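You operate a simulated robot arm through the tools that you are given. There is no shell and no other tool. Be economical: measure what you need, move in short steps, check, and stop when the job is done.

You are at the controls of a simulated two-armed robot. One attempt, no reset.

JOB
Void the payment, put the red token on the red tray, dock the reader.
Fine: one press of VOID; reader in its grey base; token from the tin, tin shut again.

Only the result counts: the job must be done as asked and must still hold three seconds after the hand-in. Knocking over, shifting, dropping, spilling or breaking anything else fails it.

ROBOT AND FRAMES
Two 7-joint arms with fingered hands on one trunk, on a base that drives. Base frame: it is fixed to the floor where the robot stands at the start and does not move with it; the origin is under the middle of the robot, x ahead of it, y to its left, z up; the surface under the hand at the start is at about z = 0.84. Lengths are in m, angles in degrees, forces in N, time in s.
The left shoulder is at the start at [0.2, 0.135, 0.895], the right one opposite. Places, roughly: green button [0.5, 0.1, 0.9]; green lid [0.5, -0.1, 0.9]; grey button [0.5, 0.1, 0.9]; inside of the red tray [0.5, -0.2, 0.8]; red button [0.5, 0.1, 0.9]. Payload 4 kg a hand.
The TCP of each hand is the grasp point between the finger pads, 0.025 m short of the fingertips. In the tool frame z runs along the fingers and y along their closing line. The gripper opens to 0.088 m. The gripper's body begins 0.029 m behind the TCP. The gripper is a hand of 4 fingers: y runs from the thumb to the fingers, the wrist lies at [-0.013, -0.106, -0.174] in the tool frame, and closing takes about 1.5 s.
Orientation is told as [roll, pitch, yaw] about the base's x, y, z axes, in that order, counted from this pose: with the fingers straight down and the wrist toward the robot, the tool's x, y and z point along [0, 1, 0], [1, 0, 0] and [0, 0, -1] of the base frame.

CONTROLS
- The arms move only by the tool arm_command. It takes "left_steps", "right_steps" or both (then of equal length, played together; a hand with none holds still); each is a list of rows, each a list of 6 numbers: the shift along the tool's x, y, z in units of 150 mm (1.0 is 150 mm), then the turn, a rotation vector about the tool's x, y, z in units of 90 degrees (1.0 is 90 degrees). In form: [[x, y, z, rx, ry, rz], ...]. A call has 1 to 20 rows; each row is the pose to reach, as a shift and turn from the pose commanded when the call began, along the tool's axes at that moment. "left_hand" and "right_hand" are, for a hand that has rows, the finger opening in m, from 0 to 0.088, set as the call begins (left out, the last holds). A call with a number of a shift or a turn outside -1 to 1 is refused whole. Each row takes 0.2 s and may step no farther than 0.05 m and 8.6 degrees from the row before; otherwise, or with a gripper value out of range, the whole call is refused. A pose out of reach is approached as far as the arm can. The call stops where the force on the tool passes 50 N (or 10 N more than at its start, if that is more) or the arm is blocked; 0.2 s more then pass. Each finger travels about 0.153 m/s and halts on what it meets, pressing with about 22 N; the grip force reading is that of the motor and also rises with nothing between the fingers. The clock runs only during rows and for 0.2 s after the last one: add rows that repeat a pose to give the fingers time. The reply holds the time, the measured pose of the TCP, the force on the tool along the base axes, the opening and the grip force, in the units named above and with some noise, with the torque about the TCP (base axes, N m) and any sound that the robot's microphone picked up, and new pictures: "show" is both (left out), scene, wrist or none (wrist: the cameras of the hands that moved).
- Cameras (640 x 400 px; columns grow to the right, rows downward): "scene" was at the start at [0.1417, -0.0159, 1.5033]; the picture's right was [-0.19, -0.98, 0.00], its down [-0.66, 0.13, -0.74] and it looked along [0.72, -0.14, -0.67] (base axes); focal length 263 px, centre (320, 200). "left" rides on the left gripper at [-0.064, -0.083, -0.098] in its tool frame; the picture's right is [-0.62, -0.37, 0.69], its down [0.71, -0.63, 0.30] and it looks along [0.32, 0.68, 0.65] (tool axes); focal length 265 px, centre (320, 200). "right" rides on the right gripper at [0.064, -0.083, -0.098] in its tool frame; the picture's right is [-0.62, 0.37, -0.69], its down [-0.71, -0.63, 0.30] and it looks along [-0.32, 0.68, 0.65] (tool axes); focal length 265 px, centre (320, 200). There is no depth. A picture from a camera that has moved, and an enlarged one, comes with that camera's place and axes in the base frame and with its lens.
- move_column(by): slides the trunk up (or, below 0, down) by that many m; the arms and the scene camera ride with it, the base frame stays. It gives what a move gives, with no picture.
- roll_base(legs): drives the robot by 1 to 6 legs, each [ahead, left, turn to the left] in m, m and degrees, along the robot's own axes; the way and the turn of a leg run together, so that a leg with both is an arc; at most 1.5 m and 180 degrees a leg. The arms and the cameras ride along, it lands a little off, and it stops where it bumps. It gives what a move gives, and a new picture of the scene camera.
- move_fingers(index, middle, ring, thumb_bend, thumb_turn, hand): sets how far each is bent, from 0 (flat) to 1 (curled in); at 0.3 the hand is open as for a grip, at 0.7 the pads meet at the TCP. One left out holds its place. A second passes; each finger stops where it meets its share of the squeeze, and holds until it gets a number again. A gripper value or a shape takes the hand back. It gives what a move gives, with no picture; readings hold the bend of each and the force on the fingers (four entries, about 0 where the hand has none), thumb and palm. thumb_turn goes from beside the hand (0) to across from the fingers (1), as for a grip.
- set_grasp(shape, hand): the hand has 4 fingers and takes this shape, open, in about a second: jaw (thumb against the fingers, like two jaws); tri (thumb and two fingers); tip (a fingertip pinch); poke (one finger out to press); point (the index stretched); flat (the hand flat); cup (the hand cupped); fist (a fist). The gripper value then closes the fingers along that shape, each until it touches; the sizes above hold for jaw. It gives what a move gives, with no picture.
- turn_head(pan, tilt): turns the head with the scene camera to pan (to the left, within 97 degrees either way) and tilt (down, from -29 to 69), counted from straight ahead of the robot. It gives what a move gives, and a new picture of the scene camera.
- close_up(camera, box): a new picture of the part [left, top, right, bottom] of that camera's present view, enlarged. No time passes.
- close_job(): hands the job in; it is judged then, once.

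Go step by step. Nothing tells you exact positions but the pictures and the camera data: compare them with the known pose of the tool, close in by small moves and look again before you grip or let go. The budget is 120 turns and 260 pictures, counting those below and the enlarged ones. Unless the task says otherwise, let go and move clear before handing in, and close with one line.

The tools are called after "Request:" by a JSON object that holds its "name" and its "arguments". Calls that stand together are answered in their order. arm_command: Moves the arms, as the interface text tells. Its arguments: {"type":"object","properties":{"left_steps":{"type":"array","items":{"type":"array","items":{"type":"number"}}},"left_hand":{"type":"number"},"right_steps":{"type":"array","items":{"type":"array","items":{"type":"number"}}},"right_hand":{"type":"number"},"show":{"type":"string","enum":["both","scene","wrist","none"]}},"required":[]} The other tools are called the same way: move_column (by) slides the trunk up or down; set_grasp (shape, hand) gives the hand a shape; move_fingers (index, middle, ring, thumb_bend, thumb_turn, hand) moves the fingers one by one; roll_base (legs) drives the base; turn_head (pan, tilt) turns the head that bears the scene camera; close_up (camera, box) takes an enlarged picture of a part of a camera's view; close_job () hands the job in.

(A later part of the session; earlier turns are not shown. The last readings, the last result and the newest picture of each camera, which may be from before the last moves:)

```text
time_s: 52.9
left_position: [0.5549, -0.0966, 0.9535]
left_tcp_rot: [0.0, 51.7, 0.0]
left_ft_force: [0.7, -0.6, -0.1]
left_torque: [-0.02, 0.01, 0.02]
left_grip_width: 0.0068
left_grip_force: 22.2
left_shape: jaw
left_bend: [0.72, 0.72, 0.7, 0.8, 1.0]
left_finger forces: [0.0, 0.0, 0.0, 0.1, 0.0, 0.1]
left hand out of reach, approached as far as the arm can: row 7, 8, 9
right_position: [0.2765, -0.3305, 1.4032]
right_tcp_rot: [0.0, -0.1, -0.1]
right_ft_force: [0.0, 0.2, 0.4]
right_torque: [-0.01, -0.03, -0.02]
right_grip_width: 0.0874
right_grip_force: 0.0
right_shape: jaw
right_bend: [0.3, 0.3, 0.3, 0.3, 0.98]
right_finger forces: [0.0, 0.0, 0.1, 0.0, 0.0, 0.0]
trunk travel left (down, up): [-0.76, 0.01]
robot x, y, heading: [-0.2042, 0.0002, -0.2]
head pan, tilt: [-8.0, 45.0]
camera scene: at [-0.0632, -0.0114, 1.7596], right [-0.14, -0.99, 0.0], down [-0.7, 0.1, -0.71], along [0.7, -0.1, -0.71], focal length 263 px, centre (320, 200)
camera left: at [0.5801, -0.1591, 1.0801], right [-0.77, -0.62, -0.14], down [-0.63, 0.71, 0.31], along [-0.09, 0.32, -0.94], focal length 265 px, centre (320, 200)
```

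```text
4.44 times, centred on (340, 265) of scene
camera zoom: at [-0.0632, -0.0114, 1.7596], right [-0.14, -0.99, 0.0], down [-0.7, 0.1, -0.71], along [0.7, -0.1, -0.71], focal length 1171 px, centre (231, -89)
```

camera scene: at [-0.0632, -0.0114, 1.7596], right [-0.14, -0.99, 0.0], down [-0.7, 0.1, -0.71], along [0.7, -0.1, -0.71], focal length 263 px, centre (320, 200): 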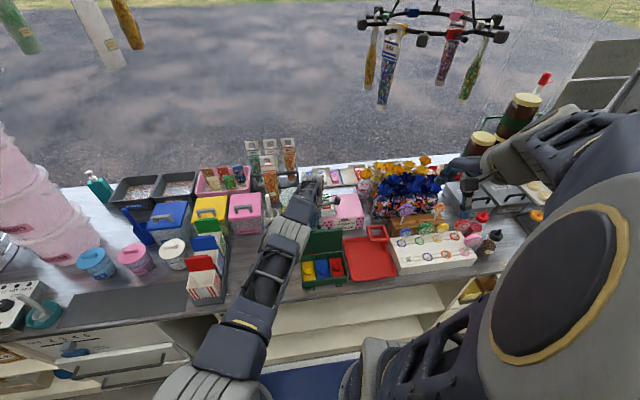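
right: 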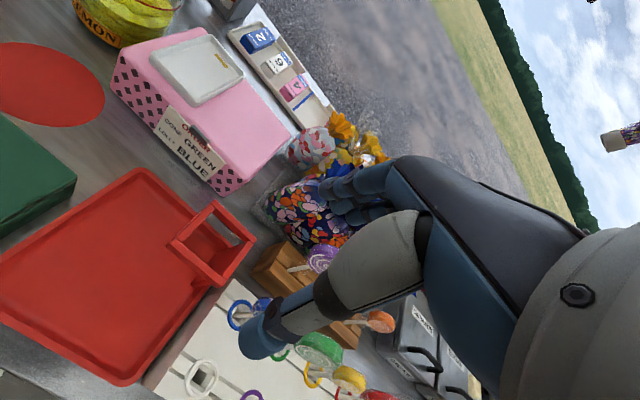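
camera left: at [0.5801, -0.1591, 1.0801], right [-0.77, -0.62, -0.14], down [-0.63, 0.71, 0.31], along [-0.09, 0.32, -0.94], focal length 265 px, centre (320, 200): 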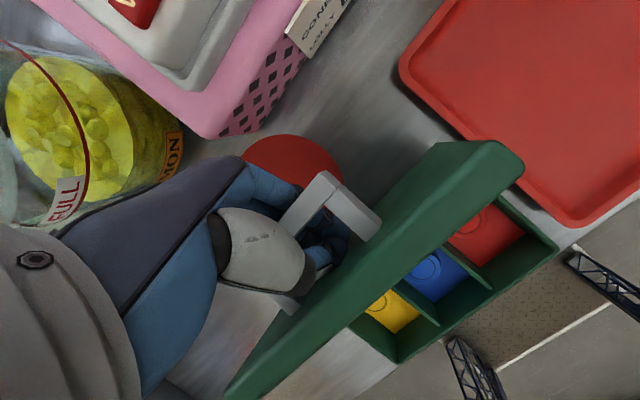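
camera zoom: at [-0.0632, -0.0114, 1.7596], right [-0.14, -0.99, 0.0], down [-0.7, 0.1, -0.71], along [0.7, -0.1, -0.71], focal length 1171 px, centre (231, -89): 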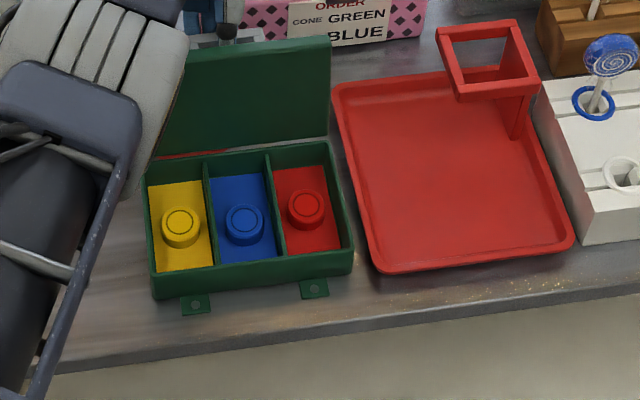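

The lid stands at about 90 degrees, held by the left hand; the red token is in the right compartment near [0.455, -0.150, 0.866]. I shape the right hand for a fingertip pinch and bring it above.

Request:
{"name": "set_grasp", "arguments": {"hand": "right", "shape": "tip"}}

Request:
{"name": "arm_command", "arguments": {"right_steps": [[0.1, 0.1, 0.2, 0, 0, 0], [0.2, 0.2, 0.4, 0, 0, 0], [0.35, 0.3, 0.6, 0, 0, 0], [0.5, 0.4, 0.8, 0, 0, 0], [0.65, 0.55, 1.0, 0, 0, 0], [0.8, 0.7, 1.0, 0, 0, 0], [0.95, 0.8, 1.0, 0, 0, 0], [0.95, 0.8, 1.0, 0, 0, 0]]}}

```text
time_s: 53.8
left_position: [0.5536, -0.0963, 0.9536]
left_tcp_rot: [0.1, 51.6, 0.0]
left_ft_force: [0.9, -0.5, -0.8]
left_torque: [-0.01, 0.01, -0.02]
left_grip_width: 0.0068
left_grip_force: 22.2
left_shape: jaw
left_bend: [0.72, 0.72, 0.7, 0.8, 1.0]
left_finger forces: [0.0, 0.1, 0.0, 0.0, 0.0, 0.0]
right_position: [0.278, -0.329, 1.4034]
right_tcp_rot: [0.1, 0.0, -0.3]
right_ft_force: [-0.1, 0.3, -0.1]
right_torque: [0.0, 0.05, -0.02]
right_grip_width: 0.088
right_grip_force: 0.1
right_shape: tip
right_bend: [0.3, 0.98, 0.99, 0.3, 0.98]
right_finger forces: [0.0, 0.0, 0.0, 0.0, 0.0, 0.0]
trunk travel left (down, up): [-0.76, 0.01]
robot x, y, heading: [-0.2017, -0.0005, 0.1]
head pan, tilt: [-8.0, 45.0]
```

```text
time_s: 55.6
left_position: [0.5537, -0.0966, 0.9539]
left_tcp_rot: [0.0, 51.6, 0.0]
left_ft_force: [0.7, 0.0, -0.5]
left_torque: [-0.02, 0.05, 0.0]
left_grip_width: 0.0069
left_grip_force: 22.4
left_shape: jaw
left_bend: [0.72, 0.72, 0.7, 0.8, 1.0]
left_finger forces: [0.1, 0.0, 0.1, 0.0, 0.0, 0.0]
right_position: [0.399, -0.1883, 1.2543]
right_tcp_rot: [0.0, 0.0, -0.2]
right_ft_force: [0.0, -0.5, 0.0]
right_torque: [0.01, 0.04, -0.02]
right_grip_width: 0.0878
right_grip_force: 0.0
right_shape: tip
right_bend: [0.3, 0.98, 0.99, 0.3, 0.98]
right_finger forces: [0.1, 0.0, 0.0, 0.0, 0.0, 0.1]
trunk travel left (down, up): [-0.76, 0.01]
robot x, y, heading: [-0.2035, -0.0008, -0.4]
head pan, tilt: [-8.0, 45.0]
camera scene: at [-0.063, -0.0113, 1.7596], right [-0.14, -0.99, 0.0], down [-0.7, 0.1, -0.71], along [0.7, -0.1, -0.71], focal length 263 px, centre (320, 200)
camera right: at [0.317, -0.125, 1.3522], right [0.37, -0.62, 0.69], down [-0.63, -0.71, -0.3], along [0.68, -0.33, -0.65], focal length 265 px, centre (320, 200)
```

scene: 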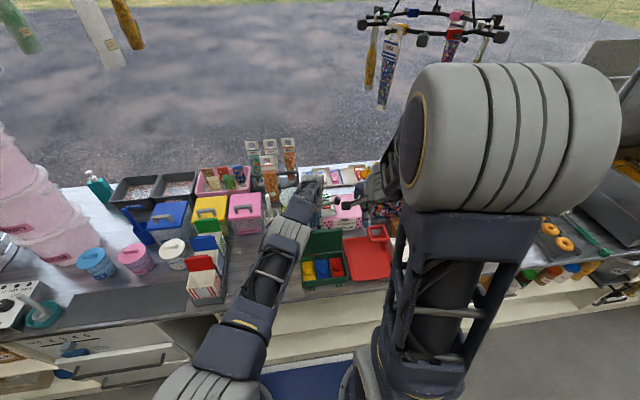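
right: 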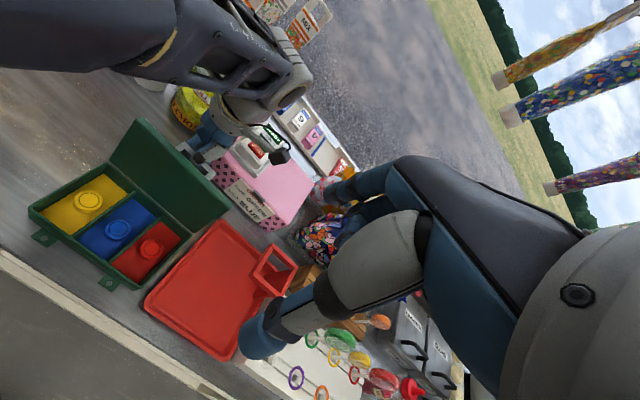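

Request:
{"name": "arm_command", "arguments": {"right_steps": [[0.08, 0.1, 0.2, 0, 0, 0], [0.16, 0.2, 0.4, 0, 0, 0], [0.25, 0.3, 0.65, 0, 0, 0], [0.25, 0.375, 0.85, 0, 0, 0], [0.25, 0.375, 1.0, 0, 0, 0], [0.25, 0.375, 1.0, 0, 0, 0]]}}

Request:
{"name": "close_up", "arguments": {"camera": "right", "box": [40, 100, 340, 360]}}

```text
time_s: 57.0
left_position: [0.5539, -0.0974, 0.954]
left_tcp_rot: [0.0, 51.6, 0.0]
left_ft_force: [0.5, 0.5, -0.2]
left_torque: [0.03, -0.01, -0.01]
left_grip_width: 0.0069
left_grip_force: 22.6
left_shape: jaw
left_bend: [0.72, 0.72, 0.7, 0.8, 1.0]
left_finger forces: [0.0, 0.0, 0.0, 0.0, 0.0, 0.0]
right_position: [0.454, -0.1524, 1.1049]
right_tcp_rot: [0.0, 0.1, -0.2]
right_ft_force: [0.3, 0.9, 0.0]
right_torque: [-0.02, -0.04, -0.02]
right_grip_width: 0.0877
right_grip_force: 0.2
right_shape: tip
right_bend: [0.3, 0.98, 0.99, 0.3, 0.98]
right_finger forces: [0.1, 0.0, 0.0, 0.0, 0.1, 0.0]
trunk travel left (down, up): [-0.76, 0.01]
robot x, y, heading: [-0.2032, -0.0011, -0.1]
head pan, tilt: [-8.0, 45.0]
camera scene: at [-0.063, -0.0113, 1.7595], right [-0.14, -0.99, 0.0], down [-0.7, 0.1, -0.71], along [0.7, -0.1, -0.71], focal length 263 px, centre (320, 200)
camera right: at [0.3717, -0.0879, 1.2029], right [0.37, -0.62, 0.69], down [-0.63, -0.71, -0.3], along [0.68, -0.33, -0.65], focal length 265 px, centre (320, 200)
```

scene: 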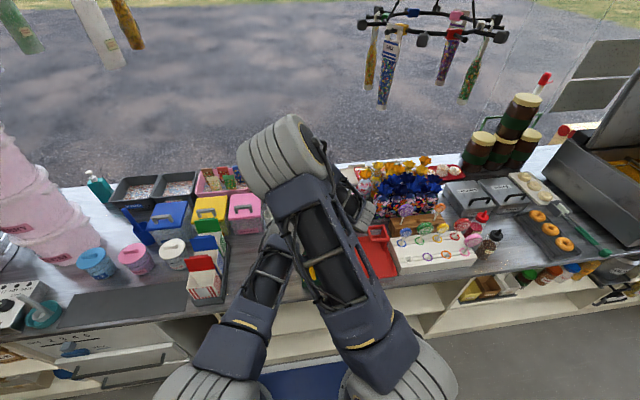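
right: 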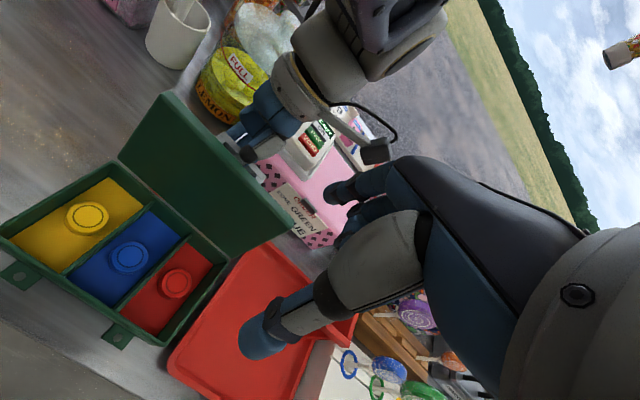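

```text
1.54 times, centred on (190, 230) of right
camera zoom: at [0.3717, -0.0879, 1.2029], right [0.37, -0.62, 0.69], down [-0.63, -0.71, -0.3], along [0.68, -0.33, -0.65], focal length 408 px, centre (520, 154)
```

zoom: 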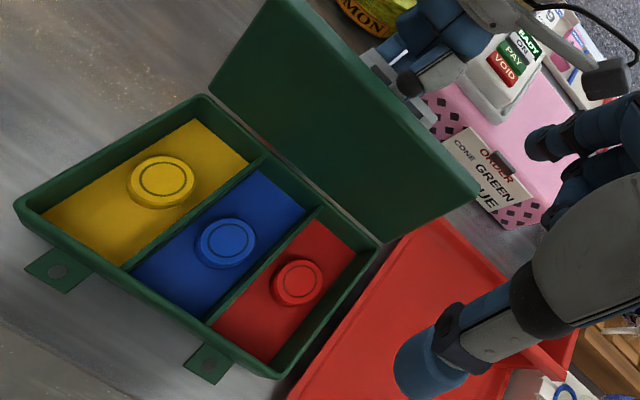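

Request:
{"name": "arm_command", "arguments": {"right_steps": [[0.005, 0, 0.15, -0.06, 0, 0], [0.01, 0, 0.3, -0.12, 0, 0], [0.01, 0, 0.45, -0.167, 0, 0], [0.01, 0, 0.6, -0.167, 0, 0], [0.01, 0, 0.7, -0.167, 0, 0], [0.01, 0, 0.7, -0.167, 0, 0]], "right_hand": 0.052}}

Request:
{"name": "close_up", "arguments": {"camera": "right", "box": [140, 140, 400, 370]}}

```text
time_s: 57.9
left_position: [0.5488, -0.0855, 0.9319]
left_tcp_rot: [1.3, 52.2, 1.5]
left_ft_force: [7.5, -4.1, 14.1]
left_torque: [0.07, -0.32, -0.15]
left_grip_width: 0.0072
left_grip_force: 21.7
left_shape: jaw
left_bend: [0.72, 0.72, 0.7, 0.79, 1.0]
left_finger forces: [0.0, 6.0, 3.3, 0.1, 14.3, 0.0]
right_position: [0.4651, -0.1597, 1.0624]
right_tcp_rot: [0.0, -17.9, -1.3]
right_ft_force: [-0.1, -0.4, -0.5]
right_torque: [-0.03, 0.0, 0.02]
right_grip_width: 0.0526
right_grip_force: 0.0
right_shape: tip
right_bend: [0.31, 0.98, 0.99, 0.65, 1.0]
right_finger forces: [0.0, 0.0, 0.0, 0.0, 0.0, 0.1]
right hand out of reach, approached as far as the arm can: row 4
trunk travel left (down, up): [-0.76, 0.01]
robot x, y, heading: [-0.2013, 0.0006, -0.2]
head pan, tilt: [-8.0, 45.0]
stopped in row 4 (left hand): the force on the tool passed its limit at 71 N (the readings are from after the stop); the commanded pose is now the measured one
camera scene: at [-0.0626, -0.0115, 1.7598], right [-0.14, -0.99, 0.0], down [-0.7, 0.1, -0.71], along [0.7, -0.1, -0.71], focal length 263 px, centre (320, 200)
camera right: at [0.3587, -0.0933, 1.1302], right [0.12, -0.62, 0.77], down [-0.52, -0.7, -0.48], along [0.84, -0.35, -0.41], focal length 265 px, centre (320, 200)
```

scene: 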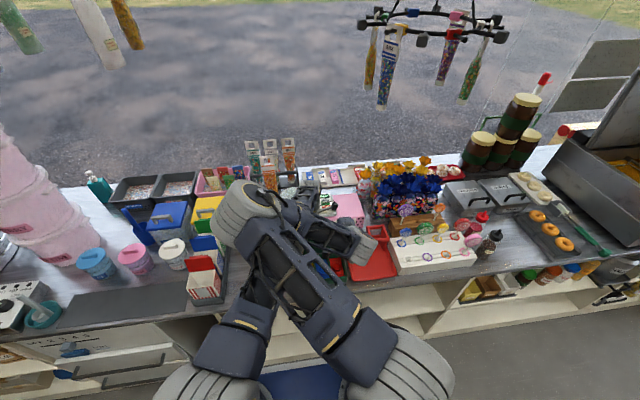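
right: 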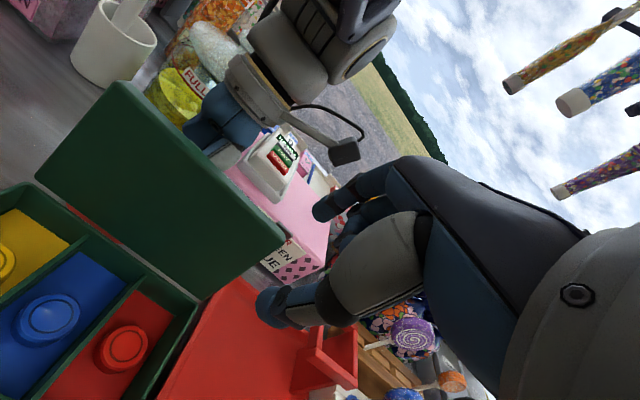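

```text
1.74 times, centred on (270, 255) of right
camera zoom: at [0.3587, -0.0933, 1.1302], right [0.12, -0.62, 0.77], down [-0.52, -0.7, -0.48], along [0.84, -0.35, -0.41], focal length 462 px, centre (407, 104)
```

zoom: 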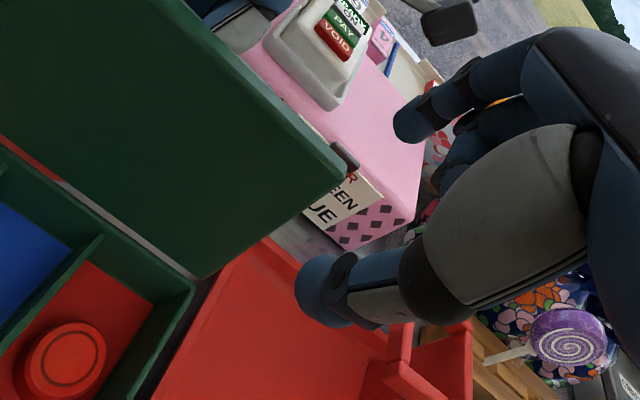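

The right elbow touched the left arm; nothing else seems disturbed. I take the right arm up and away to the right along its way back.

Request:
{"name": "arm_command", "arguments": {"right_steps": [[0, 0.03, -0.12, 0.04, 0, 0], [0, 0.07, -0.25, 0.08, 0, 0], [-0.1, 0.1, -0.4, 0.12, 0, 0], [-0.3, 0.15, -0.55, 0.167, 0, 0], [-0.6, 0.2, -0.65, 0.167, 0, 0], [-0.9, 0.2, -0.65, 0.167, 0, 0], [-0.9, 0.2, -0.65, 0.167, 0, 0]]}}

Request:
{"name": "close_up", "arguments": {"camera": "scene", "box": [260, 200, 400, 310]}}

```text
time_s: 59.5
left_position: [0.5488, -0.0849, 0.9321]
left_tcp_rot: [1.4, 52.2, 1.6]
left_ft_force: [18.4, -3.0, 17.1]
left_torque: [0.02, -0.37, -0.23]
left_grip_width: 0.0079
left_grip_force: 21.9
left_shape: jaw
left_bend: [0.72, 0.72, 0.71, 0.8, 1.0]
left_finger forces: [0.0, 11.5, 4.5, 0.0, 18.4, 0.0]
right_position: [0.4571, -0.2932, 1.163]
right_tcp_rot: [0.0, -2.9, -1.3]
right_ft_force: [-0.4, -0.2, 0.4]
right_torque: [0.03, -0.01, -0.01]
right_grip_width: 0.0524
right_grip_force: 0.1
right_shape: tip
right_bend: [0.31, 0.98, 0.99, 0.65, 1.0]
right_finger forces: [0.1, 0.0, 0.0, 0.1, 0.0, 0.1]
trunk travel left (down, up): [-0.76, 0.01]
robot x, y, heading: [-0.203, -0.0036, -0.2]
head pan, tilt: [-8.0, 45.0]
camera scene: at [-0.0627, -0.0114, 1.7596], right [-0.14, -0.99, 0.0], down [-0.7, 0.1, -0.71], along [0.7, -0.1, -0.71], focal length 263 px, centre (320, 200)
camera right: at [0.3716, -0.2272, 1.2564], right [0.32, -0.63, 0.71], down [-0.63, -0.7, -0.33], along [0.71, -0.34, -0.62], focal length 265 px, centre (320, 200)
```

scene: 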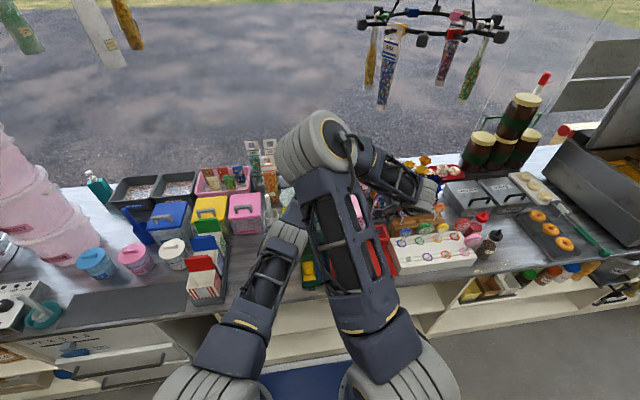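
right: 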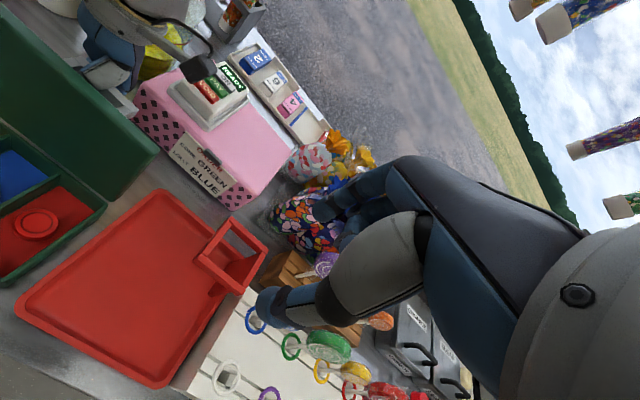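

```text
3.64 times, centred on (330, 255) of scene
camera zoom: at [-0.0627, -0.0114, 1.7596], right [-0.14, -0.99, 0.0], down [-0.7, 0.1, -0.71], along [0.7, -0.1, -0.71], focal length 958 px, centre (284, 0)
```

zoom: 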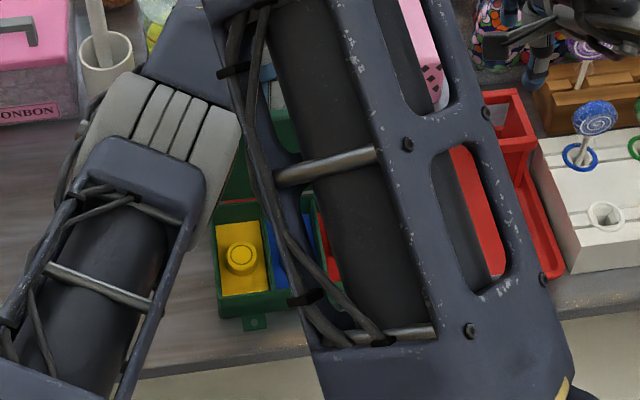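

Request:
{"name": "arm_command", "arguments": {"left_steps": [[-0.02, -0.03, -0.04, 0, 0, 0], [-0.04, -0.06, -0.08, 0, 0, 0], [-0.07, -0.095, -0.117, 0, 0, 0], [-0.07, -0.095, -0.117, 0, 0, 0]], "show": "wrist"}}

Request:
{"name": "close_up", "arguments": {"camera": "right", "box": [0, 0, 240, 240]}}

```text
time_s: 60.5
left_position: [0.5508, -0.0943, 0.9521]
left_tcp_rot: [1.5, 52.6, 1.8]
left_ft_force: [0.3, 0.2, -0.3]
left_torque: [0.01, 0.04, 0.0]
left_grip_width: 0.0069
left_grip_force: 22.0
left_shape: jaw
left_bend: [0.72, 0.72, 0.7, 0.8, 1.0]
left_finger forces: [0.0, 0.0, 0.1, 0.0, 0.0, 0.1]
left hand out of reach, approached as far as the arm can: row 3
right_position: [0.4575, -0.2917, 1.1615]
right_tcp_rot: [-0.1, -2.9, -1.3]
right_ft_force: [0.5, -0.7, -0.5]
right_torque: [0.0, 0.0, 0.03]
right_grip_width: 0.0521
right_grip_force: 0.0
right_shape: tip
right_bend: [0.31, 0.98, 0.99, 0.65, 1.0]
right_finger forces: [0.1, 0.0, 0.0, 0.0, 0.0, 0.1]
trunk travel left (down, up): [-0.76, 0.01]
robot x, y, heading: [-0.2027, 0.0013, -0.2]
head pan, tilt: [-8.0, 45.0]
camera left: at [0.5797, -0.1598, 1.0779], right [-0.77, -0.62, -0.14], down [-0.63, 0.7, 0.33], along [-0.1, 0.34, -0.94], focal length 265 px, centre (320, 200)
```

left: 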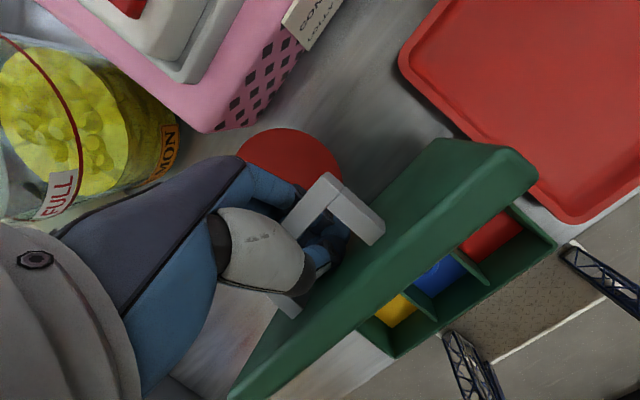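

```text
1.67 times, centred on (120, 120) of right
camera zoom: at [0.3715, -0.2268, 1.2562], right [0.32, -0.63, 0.71], down [-0.63, -0.7, -0.34], along [0.71, -0.34, -0.62], focal length 442 px, centre (653, 333)
```

zoom: 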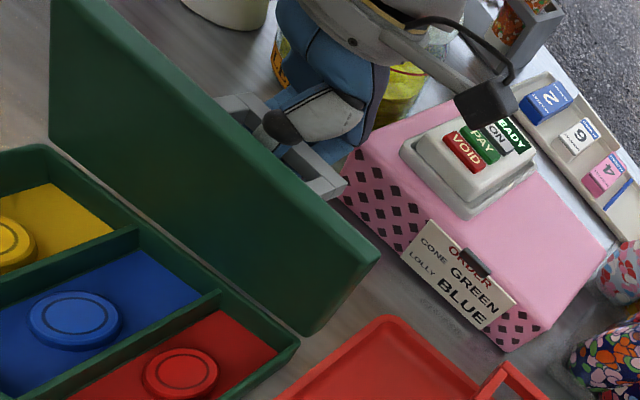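

The lid appears past vertical and puts no load on the left hand, so it should stay by itself. I loosen the left fingers a little and turn the hand back toward vertical about the bar so it can slip off upward.

Request:
{"name": "arm_command", "arguments": {"left_steps": [[0, 0, 0, 0, 0, 0], [0, 0, 0, 0, 0, 0], [0, 0, 0, 0, 0, 0], [0, 0, 0, 0, 0, 0]], "left_hand": 0.028, "show": "wrist"}}

Request:
{"name": "close_up", "arguments": {"camera": "right", "box": [0, 0, 240, 240]}}

Request:
{"name": "close_up", "arguments": {"camera": "left", "box": [240, 140, 440, 340]}}

```text
time_s: 61.5
left_position: [0.5521, -0.095, 0.9534]
left_tcp_rot: [1.4, 52.3, 1.7]
left_ft_force: [0.5, -0.2, -2.4]
left_torque: [0.01, -0.17, -0.04]
left_grip_width: 0.0271
left_grip_force: 0.1
left_shape: jaw
left_bend: [0.74, 0.53, 0.5, 0.78, 1.0]
left_finger forces: [0.0, 0.0, 0.0, 0.0, 9.1, 0.0]
right_position: [0.4571, -0.2917, 1.161]
right_tcp_rot: [0.1, -2.8, -1.3]
right_ft_force: [-0.2, 0.0, 1.3]
right_torque: [-0.01, 0.02, 0.02]
right_grip_width: 0.0526
right_grip_force: 0.0
right_shape: tip
right_bend: [0.31, 0.98, 0.99, 0.65, 1.0]
right_finger forces: [0.0, 0.1, 0.0, 0.0, 0.0, 0.0]
trunk travel left (down, up): [-0.76, 0.01]
robot x, y, heading: [-0.2035, 0.0017, -0.3]
head pan, tilt: [-8.0, 45.0]
camera left: at [0.5802, -0.1595, 1.0783], right [-0.77, -0.62, -0.14], down [-0.63, 0.7, 0.32], along [-0.1, 0.34, -0.94], focal length 265 px, centre (320, 200)
```

left: 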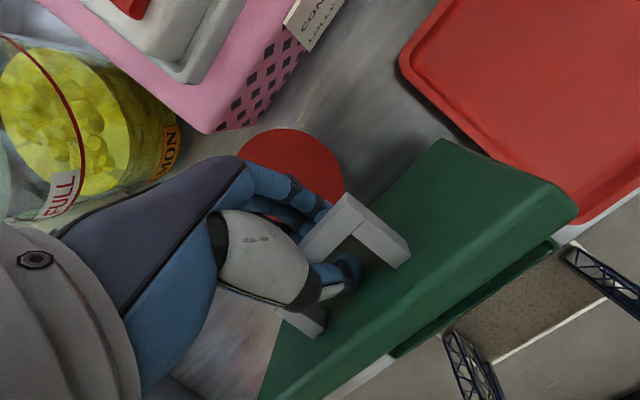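

```text
1.67 times, centred on (120, 120) of right
camera zoom: at [0.3717, -0.2268, 1.2562], right [0.32, -0.63, 0.71], down [-0.63, -0.7, -0.34], along [0.71, -0.34, -0.62], focal length 442 px, centre (653, 333)
```

zoom: 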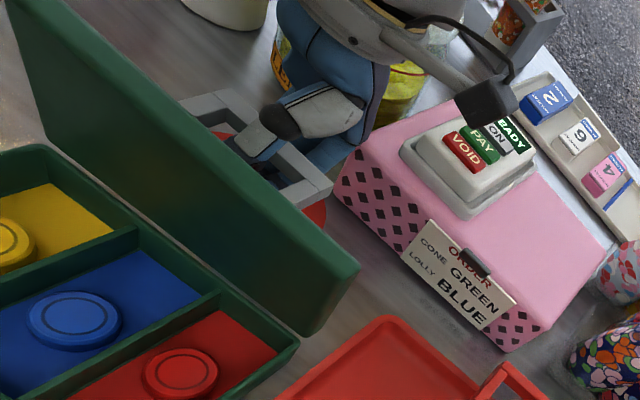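

```text
2.00 times, centred on (340, 240) of left
camera zoom: at [0.5802, -0.1595, 1.0783], right [-0.77, -0.62, -0.14], down [-0.63, 0.7, 0.32], along [-0.1, 0.34, -0.94], focal length 531 px, centre (280, 120)
```

zoom: 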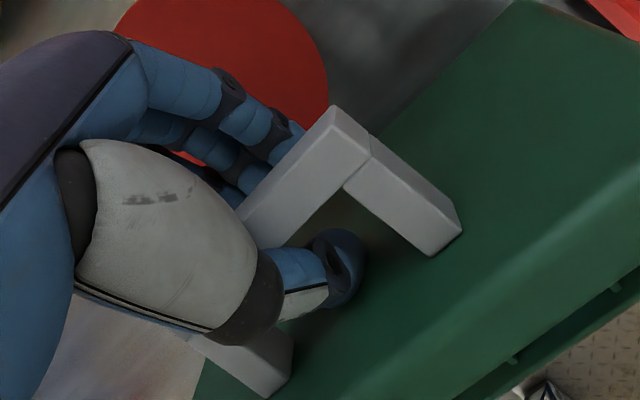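

Request:
{"name": "arm_command", "arguments": {"left_steps": [[0, -0.01, -0.01, -0.085, 0, 0], [0, -0.02, -0.02, -0.17, 0, 0], [0, -0.035, -0.03, -0.255, 0, 0], [0, -0.05, -0.04, -0.34, 0, 0], [0, -0.063, -0.049, -0.42, 0, 0], [0, -0.063, -0.049, -0.42, 0, 0]], "show": "wrist"}}

Request:
{"name": "close_up", "arguments": {"camera": "right", "box": [0, 0, 240, 240]}}

Request:
{"name": "close_up", "arguments": {"camera": "left", "box": [240, 140, 440, 340]}}

```text
time_s: 62.3
left_position: [0.608, -0.1214, 0.946]
left_tcp_rot: [1.7, 31.5, 1.2]
left_ft_force: [-37.6, 13.5, 25.9]
left_torque: [-0.01, -0.27, -0.18]
left_grip_width: 0.0488
left_grip_force: 0.0
left_shape: jaw
left_bend: [0.74, 0.59, 0.5, 0.44, 1.0]
left_finger forces: [0.1, 11.3, 0.6, 0.0, 35.2, 0.0]
left hand out of reach, approached as far as the arm can: row 1, 2, 3, 4
right_position: [0.4541, -0.2913, 1.1645]
right_tcp_rot: [0.0, -2.9, -1.2]
right_ft_force: [-0.3, -0.9, 0.2]
right_torque: [0.05, -0.02, -0.01]
right_grip_width: 0.0523
right_grip_force: 0.0
right_shape: tip
right_bend: [0.31, 0.98, 0.99, 0.65, 1.0]
right_finger forces: [0.0, 0.0, 0.0, 0.0, 0.0, 0.0]
trunk travel left (down, up): [-0.76, 0.01]
robot x, y, heading: [-0.2046, -0.0024, -0.0]
head pan, tilt: [-8.0, 45.0]
stopped in row 4 (left hand): the force on the tool passed its limit at 64 N (the readings are from after the stop); the commanded pose is now the measured one
camera left: at [0.5899, -0.1871, 1.0714], right [-0.67, -0.61, -0.41], down [-0.7, 0.71, 0.09], along [0.24, 0.35, -0.91], focal length 265 px, centre (320, 200)
```

left: 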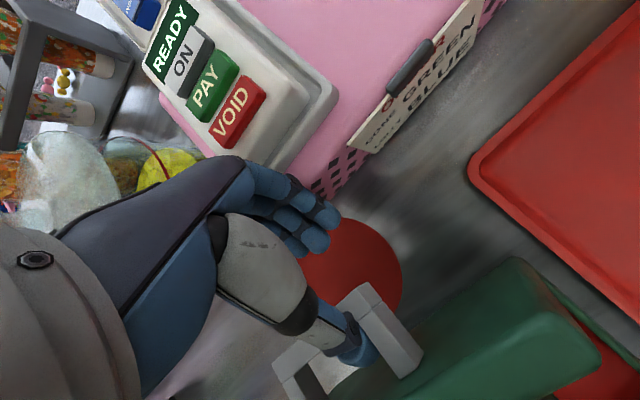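

```text
1.67 times, centred on (120, 120) of right
camera zoom: at [0.369, -0.2256, 1.2577], right [0.32, -0.63, 0.71], down [-0.63, -0.7, -0.34], along [0.71, -0.34, -0.62], focal length 442 px, centre (653, 333)
```

zoom: 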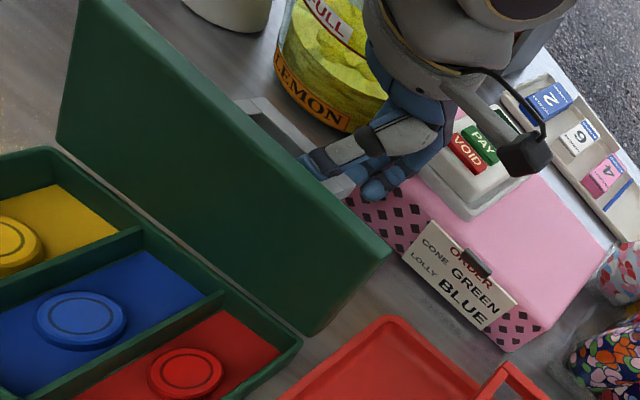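

```text
2.00 times, centred on (340, 240) of left
camera zoom: at [0.5899, -0.1871, 1.0714], right [-0.67, -0.61, -0.41], down [-0.7, 0.71, 0.09], along [0.24, 0.35, -0.91], focal length 531 px, centre (280, 120)
```

zoom: 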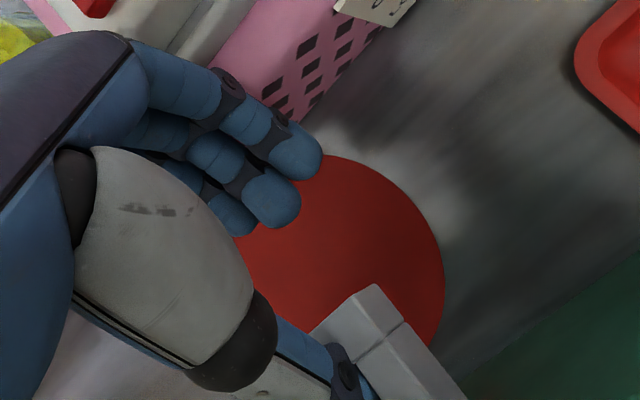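

The hand swung too far and now pulls the handle with the thumb. I ease it back first to take off the load.

Request:
{"name": "arm_command", "arguments": {"left_steps": [[0, -0.03, 0.017, 0, 0, 0], [0, -0.06, 0.035, 0, 0, 0], [0, -0.085, 0.052, 0, 0, 0], [0, -0.085, 0.052, 0, 0, 0]], "show": "wrist"}}

Request:
{"name": "close_up", "arguments": {"camera": "right", "box": [0, 0, 240, 240]}}

```text
time_s: 63.0
left_position: [0.6062, -0.1222, 0.9455]
left_tcp_rot: [2.0, 31.8, 1.4]
left_ft_force: [-31.7, 15.1, 27.8]
left_torque: [-0.02, 0.07, -0.11]
left_grip_width: 0.0487
left_grip_force: 0.1
left_shape: jaw
left_bend: [0.74, 0.58, 0.5, 0.46, 1.0]
left_finger forces: [0.0, 9.2, 0.0, 0.0, 33.6, 0.0]
left hand out of reach, approached as far as the arm can: row 1, 2, 3
right_position: [0.4556, -0.292, 1.1635]
right_tcp_rot: [0.0, -2.9, -1.3]
right_ft_force: [-0.2, -0.5, 0.2]
right_torque: [-0.01, 0.04, -0.03]
right_grip_width: 0.0524
right_grip_force: 0.0
right_shape: tip
right_bend: [0.31, 0.98, 0.99, 0.65, 1.0]
right_finger forces: [0.0, 0.0, 0.0, 0.0, 0.1, 0.0]
trunk travel left (down, up): [-0.76, 0.01]
robot x, y, heading: [-0.2042, 0.0041, 0.1]
head pan, tilt: [-8.0, 45.0]
stopped in row 3 (left hand): the force on the tool passed its limit at 59 N (the readings are from after the stop); the commanded pose is now the measured one
camera left: at [0.5887, -0.1894, 1.0707], right [-0.67, -0.61, -0.41], down [-0.7, 0.71, 0.09], along [0.24, 0.35, -0.91], focal length 265 px, centre (320, 200)
```

left: 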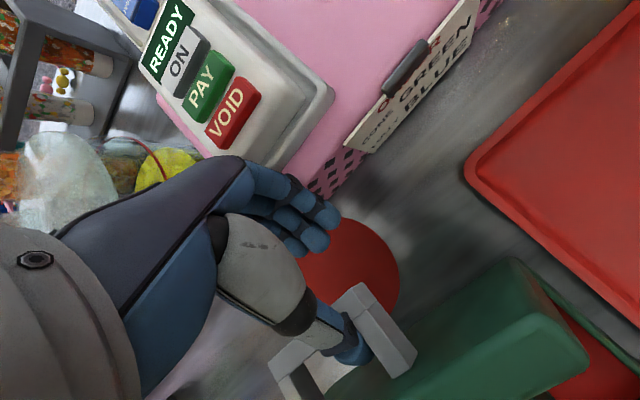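

```text
1.67 times, centred on (120, 120) of right
camera zoom: at [0.3691, -0.2253, 1.2569], right [0.32, -0.63, 0.71], down [-0.63, -0.7, -0.34], along [0.71, -0.34, -0.62], focal length 442 px, centre (653, 333)
```

zoom: 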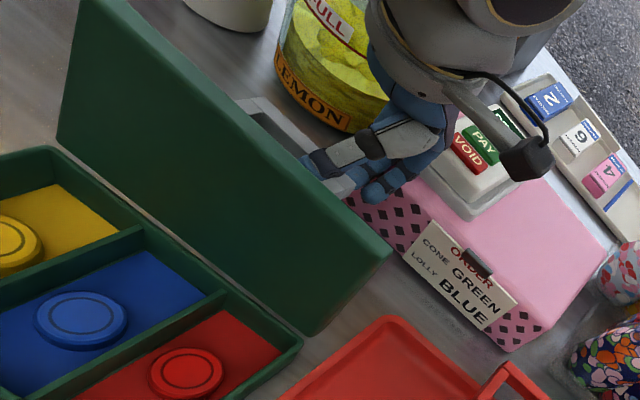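

Request:
{"name": "roll_base", "arguments": {"legs": [[-0.02, 0, 0]]}}

Request:
{"name": "close_up", "arguments": {"camera": "right", "box": [0, 0, 240, 240]}}

Request:
{"name": "close_up", "arguments": {"camera": "left", "box": [200, 100, 520, 400]}}

```text
time_s: 63.8
left_position: [0.5886, -0.1236, 0.9436]
left_tcp_rot: [1.8, 31.3, 1.4]
left_ft_force: [5.4, 11.3, 21.3]
left_torque: [-0.16, 0.63, -0.35]
left_grip_width: 0.0352
left_grip_force: 0.1
left_shape: jaw
left_bend: [0.74, 0.53, 0.5, 0.7, 1.0]
left_finger forces: [0.0, 0.0, 0.0, 0.0, 21.5, 0.0]
right_position: [0.4374, -0.2908, 1.1625]
right_tcp_rot: [0.0, -2.8, -1.3]
right_ft_force: [-0.1, -0.1, 0.4]
right_torque: [-0.04, 0.0, 0.02]
right_grip_width: 0.0521
right_grip_force: 0.0
right_shape: tip
right_bend: [0.31, 0.98, 0.99, 0.65, 1.0]
right_finger forces: [0.0, 0.1, 0.1, 0.0, 0.0, 0.1]
trunk travel left (down, up): [-0.76, 0.01]
robot x, y, heading: [-0.225, -0.0011, -0.3]
head pan, tilt: [-8.0, 45.0]
camera scene: at [-0.0842, -0.0104, 1.7596], right [-0.14, -0.99, 0.0], down [-0.7, 0.1, -0.71], along [0.7, -0.1, -0.71], focal length 263 px, centre (320, 200)
```

scene: 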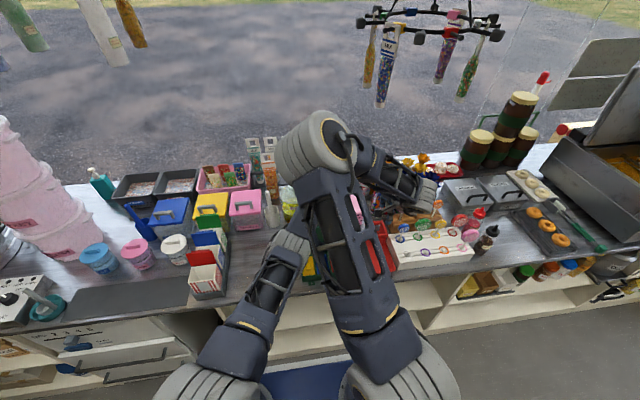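

```text
1.67 times, centred on (120, 120) of right
camera zoom: at [0.3506, -0.2256, 1.2565], right [0.32, -0.63, 0.71], down [-0.63, -0.7, -0.34], along [0.71, -0.34, -0.62], focal length 442 px, centre (653, 333)
```

zoom: 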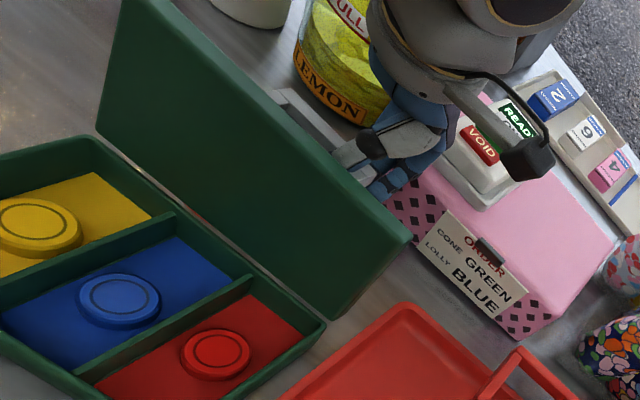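

```text
1.33 times, centred on (360, 250) of left
camera zoom: at [0.5708, -0.1896, 1.0698], right [-0.67, -0.61, -0.42], down [-0.7, 0.71, 0.09], along [0.24, 0.35, -0.9], focal length 354 px, centre (267, 133)
```

zoom: 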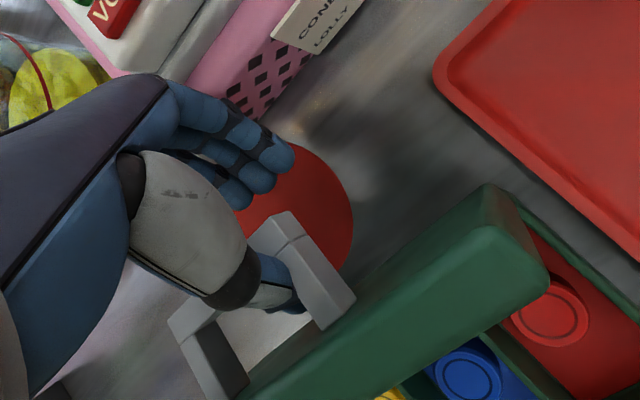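

Request:
{"name": "arm_command", "arguments": {"left_steps": [[0, -0.035, -0.057, 0, 0, 0], [0, -0.07, -0.114, 0, 0, 0], [0, -0.104, -0.171, 0, 0, 0], [0, -0.104, -0.171, 0, 0, 0]], "show": "wrist"}}

Request:
{"name": "close_up", "arguments": {"camera": "right", "box": [0, 0, 240, 240]}}

```text
time_s: 64.8
left_position: [0.5954, -0.1279, 0.9747]
left_tcp_rot: [1.8, 31.4, 1.4]
left_ft_force: [0.7, 5.6, 4.5]
left_torque: [0.06, 0.18, -0.22]
left_grip_width: 0.0289
left_grip_force: 0.1
left_shape: jaw
left_bend: [0.74, 0.53, 0.5, 0.71, 1.0]
left_finger forces: [0.0, 0.0, 0.1, 0.1, 7.9, 0.1]
left hand out of reach, approached as far as the arm can: row 2, 3, 4
right_position: [0.4358, -0.2913, 1.1621]
right_tcp_rot: [0.0, -2.7, -1.4]
right_ft_force: [1.2, 0.2, -0.7]
right_torque: [-0.02, 0.0, -0.02]
right_grip_width: 0.0522
right_grip_force: 0.0
right_shape: tip
right_bend: [0.31, 0.98, 0.99, 0.65, 1.0]
right_finger forces: [0.0, 0.0, 0.1, 0.0, 0.1, 0.0]
trunk travel left (down, up): [-0.76, 0.01]
robot x, y, heading: [-0.2227, -0.0037, -0.2]
head pan, tilt: [-8.0, 45.0]
camera left: at [0.5767, -0.1934, 1.1001], right [-0.67, -0.61, -0.42], down [-0.7, 0.71, 0.09], along [0.24, 0.35, -0.9], focal length 265 px, centre (320, 200)
```

left: 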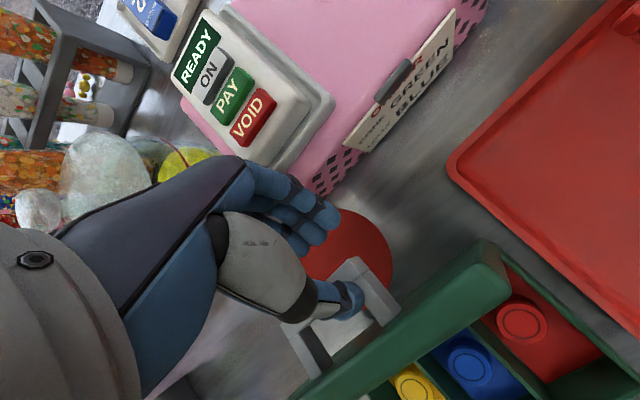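

```text
1.67 times, centred on (120, 120) of right
camera zoom: at [0.3509, -0.2258, 1.2564], right [0.32, -0.63, 0.71], down [-0.63, -0.7, -0.34], along [0.71, -0.34, -0.62], focal length 442 px, centre (653, 333)
```

zoom: 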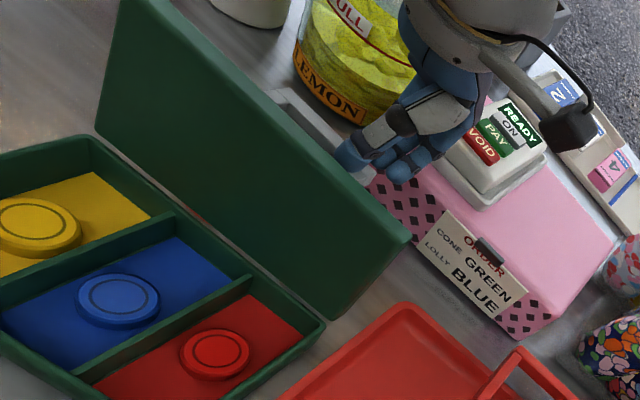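

Request:
{"name": "arm_command", "arguments": {"left_steps": [[0, -0.05, -0.07, -0.03, 0, 0], [0, -0.11, -0.14, -0.06, 0, 0], [0, -0.17, -0.22, -0.09, 0, 0], [0, -0.23, -0.3, -0.12, 0, 0], [0, -0.29, -0.38, -0.15, 0, 0], [0, -0.29, -0.38, -0.15, 0, 0]], "show": "wrist"}}

Request:
{"name": "close_up", "arguments": {"camera": "right", "box": [0, 0, 240, 240]}}

```text
time_s: 66.2
left_position: [0.6406, -0.155, 1.0369]
left_tcp_rot: [1.6, 17.9, 1.1]
left_ft_force: [0.2, 0.1, -0.7]
left_torque: [-0.05, -0.01, 0.02]
left_grip_width: 0.0279
left_grip_force: 0.1
left_shape: jaw
left_bend: [0.74, 0.53, 0.5, 0.73, 1.0]
left_finger forces: [0.0, 0.0, 0.0, 0.1, 0.0, 0.0]
left hand out of reach, approached as far as the arm can: row 1, 2, 3, 4, 5, 6
right_position: [0.4364, -0.2915, 1.1617]
right_tcp_rot: [0.0, -2.8, -1.3]
right_ft_force: [-0.1, -0.4, -0.2]
right_torque: [-0.01, 0.01, -0.02]
right_grip_width: 0.0522
right_grip_force: 0.0
right_shape: tip
right_bend: [0.31, 0.98, 0.99, 0.65, 1.0]
right_finger forces: [0.1, 0.0, 0.0, 0.0, 0.0, 0.0]
trunk travel left (down, up): [-0.76, 0.01]
robot x, y, heading: [-0.2195, 0.0023, -0.1]
head pan, tilt: [-8.0, 45.0]
camera left: at [0.5924, -0.2203, 1.1551], right [-0.56, -0.61, -0.56], down [-0.7, 0.71, -0.08], along [0.45, 0.35, -0.82], focal length 265 px, centre (320, 200)
```

left: 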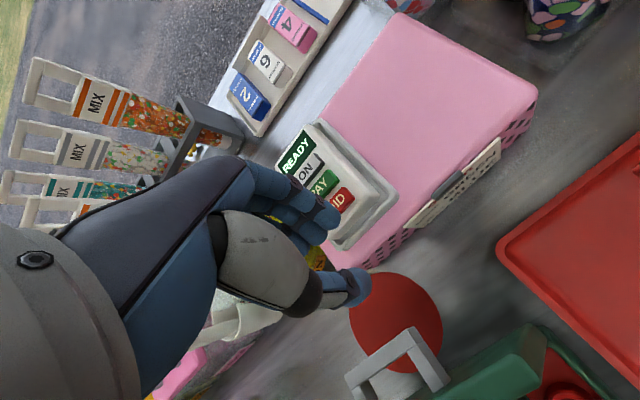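

```text
1.67 times, centred on (120, 120) of right
camera zoom: at [0.3509, -0.2259, 1.2562], right [0.32, -0.63, 0.71], down [-0.63, -0.7, -0.34], along [0.71, -0.34, -0.62], focal length 442 px, centre (653, 333)
```

zoom: 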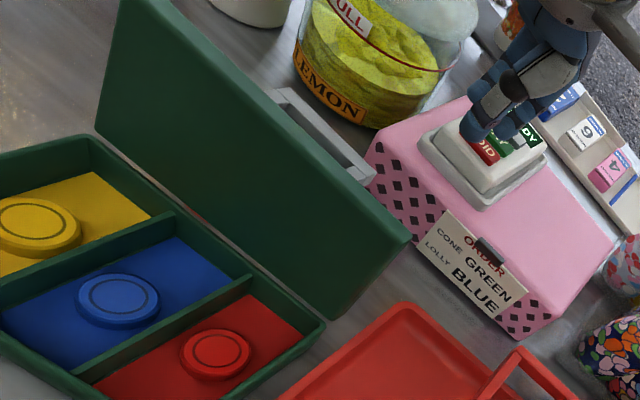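

The lid stands open by itself (about 95 degrees) and the left hand is free. I raise it and take it back to the left, clear of everything.

Request:
{"name": "arm_command", "arguments": {"left_steps": [[0, -0.05, -0.2, 0, 0, 0], [0, -0.15, -0.4, 0, 0, 0], [0, -0.25, -0.55, -0.05, 0, 0], [0, -0.5, -0.55, -0.1, 0, 0], [0, -0.8, -0.5, -0.15, 0, 0], [0.3, -1.0, -0.5, -0.2, 0, 0], [0.6, -1.0, -0.5, -0.2, 0, 0], [0.9, -1.0, -0.5, -0.2, 0, 0], [0.9, -1.0, -0.5, -0.2, 0, 0]], "show": "scene"}}

```text
refused: row 6 steps farther than a row can; nothing moved
```

Request:
{"name": "arm_command", "arguments": {"left_steps": [[0, -0.05, -0.2, 0, 0, 0], [0, -0.15, -0.4, 0, 0, 0], [0, -0.25, -0.55, -0.05, 0, 0], [0, -0.5, -0.55, -0.1, 0, 0], [0, -0.75, -0.5, -0.15, 0, 0], [0.1, -1.0, -0.5, -0.2, 0, 0], [0.35, -1.0, -0.5, -0.2, 0, 0], [0.65, -1.0, -0.5, -0.2, 0, 0], [0.95, -1.0, -0.5, -0.2, 0, 0], [0.95, -1.0, -0.5, -0.2, 0, 0]], "show": "scene"}}

```text
time_s: 68.4
left_position: [0.7251, -0.0952, 1.1649]
left_tcp_rot: [1.6, 0.0, 0.4]
left_ft_force: [0.1, 1.2, 0.0]
left_torque: [-0.02, 0.01, 0.02]
left_grip_width: 0.0282
left_grip_force: 0.0
left_shape: jaw
left_bend: [0.74, 0.53, 0.5, 0.73, 1.0]
left_finger forces: [0.1, 0.0, 0.0, 0.0, 0.1, 0.0]
left hand out of reach, approached as far as the arm can: row 2, 3, 4, 5, 6, 7, 8, 9, 10
right_position: [0.4363, -0.2916, 1.161]
right_tcp_rot: [0.0, -2.8, -1.3]
right_ft_force: [-1.1, 0.1, -0.1]
right_torque: [0.01, 0.0, 0.01]
right_grip_width: 0.0522
right_grip_force: 0.1
right_shape: tip
right_bend: [0.31, 0.98, 0.99, 0.65, 1.0]
right_finger forces: [0.0, 0.0, 0.0, 0.0, 0.1, 0.1]
trunk travel left (down, up): [-0.76, 0.01]
robot x, y, heading: [-0.226, 0.001, 0.2]
head pan, tilt: [-8.0, 45.0]
camera scene: at [-0.0836, -0.0107, 1.7596], right [-0.14, -0.99, 0.0], down [-0.7, 0.1, -0.71], along [0.7, -0.1, -0.71], focal length 263 px, centre (320, 200)
```

scene: 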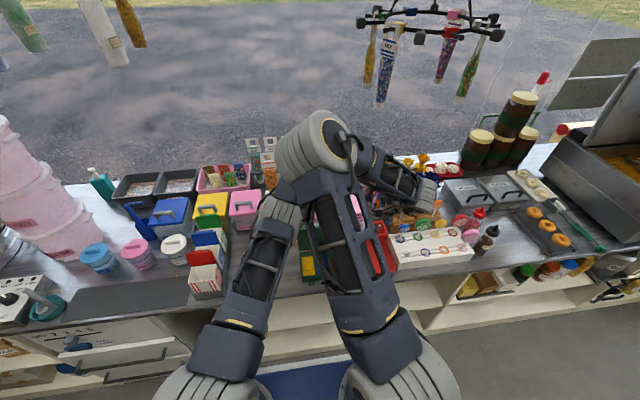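

The left arm does not fold back as asked; the right arm lies across it, so I first take the right arm up and out to the right.

Request:
{"name": "arm_command", "arguments": {"right_steps": [[-0.2, -0.1, -0.2, 0, 0, 0], [-0.4, -0.2, -0.4, 0, 0, 0], [-0.6, -0.3, -0.5, 0, 0, 0], [-0.8, -0.45, -0.5, 0, 0, 0], [-1.0, -0.6, -0.5, 0, 0, 0], [-1.0, -0.8, -0.5, 0, 0, 0], [-1.0, -0.8, -0.5, 0, 0, 0]]}}

```text
time_s: 70.0
left_position: [0.7242, -0.0957, 1.1652]
left_tcp_rot: [1.7, -0.1, 0.4]
left_ft_force: [-0.3, 0.1, -0.8]
left_torque: [0.04, 0.04, 0.0]
left_grip_width: 0.0281
left_grip_force: 0.0
left_shape: jaw
left_bend: [0.74, 0.53, 0.5, 0.73, 1.0]
left_finger forces: [0.0, 0.1, 0.1, 0.1, 0.0, 0.0]
right_position: [0.3113, -0.4379, 1.2272]
right_tcp_rot: [0.0, -2.8, -1.3]
right_ft_force: [-0.5, 0.1, -0.3]
right_torque: [-0.01, 0.0, 0.0]
right_grip_width: 0.0524
right_grip_force: 0.1
right_shape: tip
right_bend: [0.31, 0.98, 0.99, 0.65, 1.0]
right_finger forces: [0.1, 0.0, 0.1, 0.0, 0.1, 0.0]
trunk travel left (down, up): [-0.76, 0.01]
robot x, y, heading: [-0.2207, -0.0006, -0.0]
head pan, tilt: [-8.0, 45.0]
camera scene: at [-0.0837, -0.011, 1.7596], right [-0.14, -0.99, 0.0], down [-0.7, 0.1, -0.71], along [0.7, -0.1, -0.71], focal length 263 px, centre (320, 200)
camera right: at [0.2259, -0.3718, 1.3215], right [0.32, -0.63, 0.71], down [-0.63, -0.7, -0.33], along [0.71, -0.34, -0.62], focal length 265 px, centre (320, 200)
```

scene: 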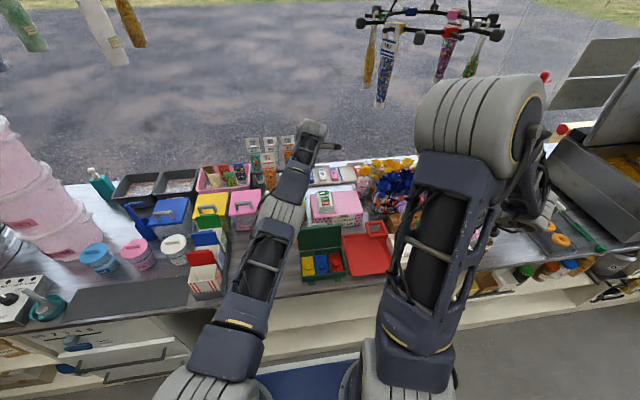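
right: 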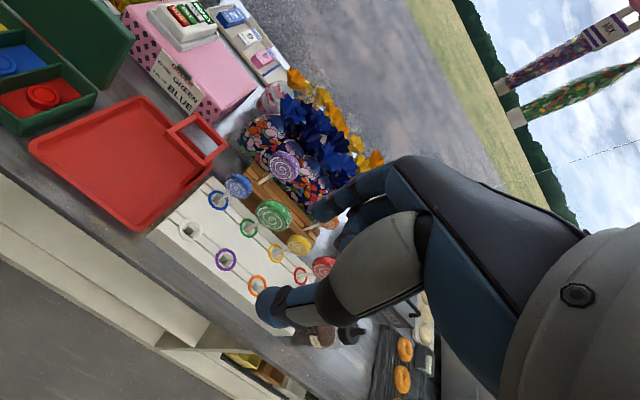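

Request:
{"name": "arm_command", "arguments": {"left_steps": [[0, -0.25, 0, 0, 0, 0], [0, -0.5, 0, 0, 0, 0], [0, -0.75, 0, 0, 0, 0], [0, -1.0, 0, 0, 0, 0], [0, -1.0, 0, 0, 0, 0]], "show": "scene"}}

```text
time_s: 71.2
left_position: [0.7076, -0.1394, 1.172]
left_tcp_rot: [1.6, 0.0, 0.5]
left_ft_force: [0.7, 0.2, -0.7]
left_torque: [0.02, 0.01, -0.02]
left_grip_width: 0.0283
left_grip_force: 0.0
left_shape: jaw
left_bend: [0.74, 0.53, 0.5, 0.73, 1.0]
left_finger forces: [0.0, 0.0, 0.1, 0.1, 0.0, 0.0]
left hand out of reach, approached as far as the arm can: row 1, 2, 3, 4, 5
right_position: [0.3113, -0.4362, 1.2266]
right_tcp_rot: [0.0, -2.7, -1.2]
right_ft_force: [0.4, -0.4, -0.3]
right_torque: [0.04, 0.0, 0.01]
right_grip_width: 0.0524
right_grip_force: 0.0
right_shape: tip
right_bend: [0.31, 0.98, 0.99, 0.65, 1.0]
right_finger forces: [0.0, 0.0, 0.0, 0.1, 0.0, 0.0]
trunk travel left (down, up): [-0.76, 0.01]
robot x, y, heading: [-0.2267, -0.0001, -0.3]
head pan, tilt: [-8.0, 45.0]
camera scene: at [-0.0837, -0.0109, 1.7596], right [-0.14, -0.99, 0.0], down [-0.7, 0.1, -0.71], along [0.7, -0.1, -0.71], focal length 263 px, centre (320, 200)
```

scene: 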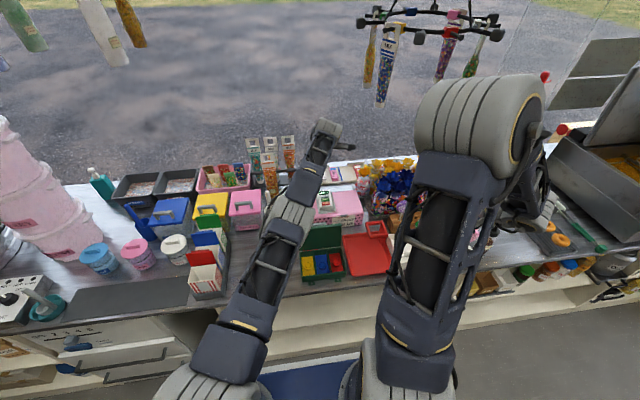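

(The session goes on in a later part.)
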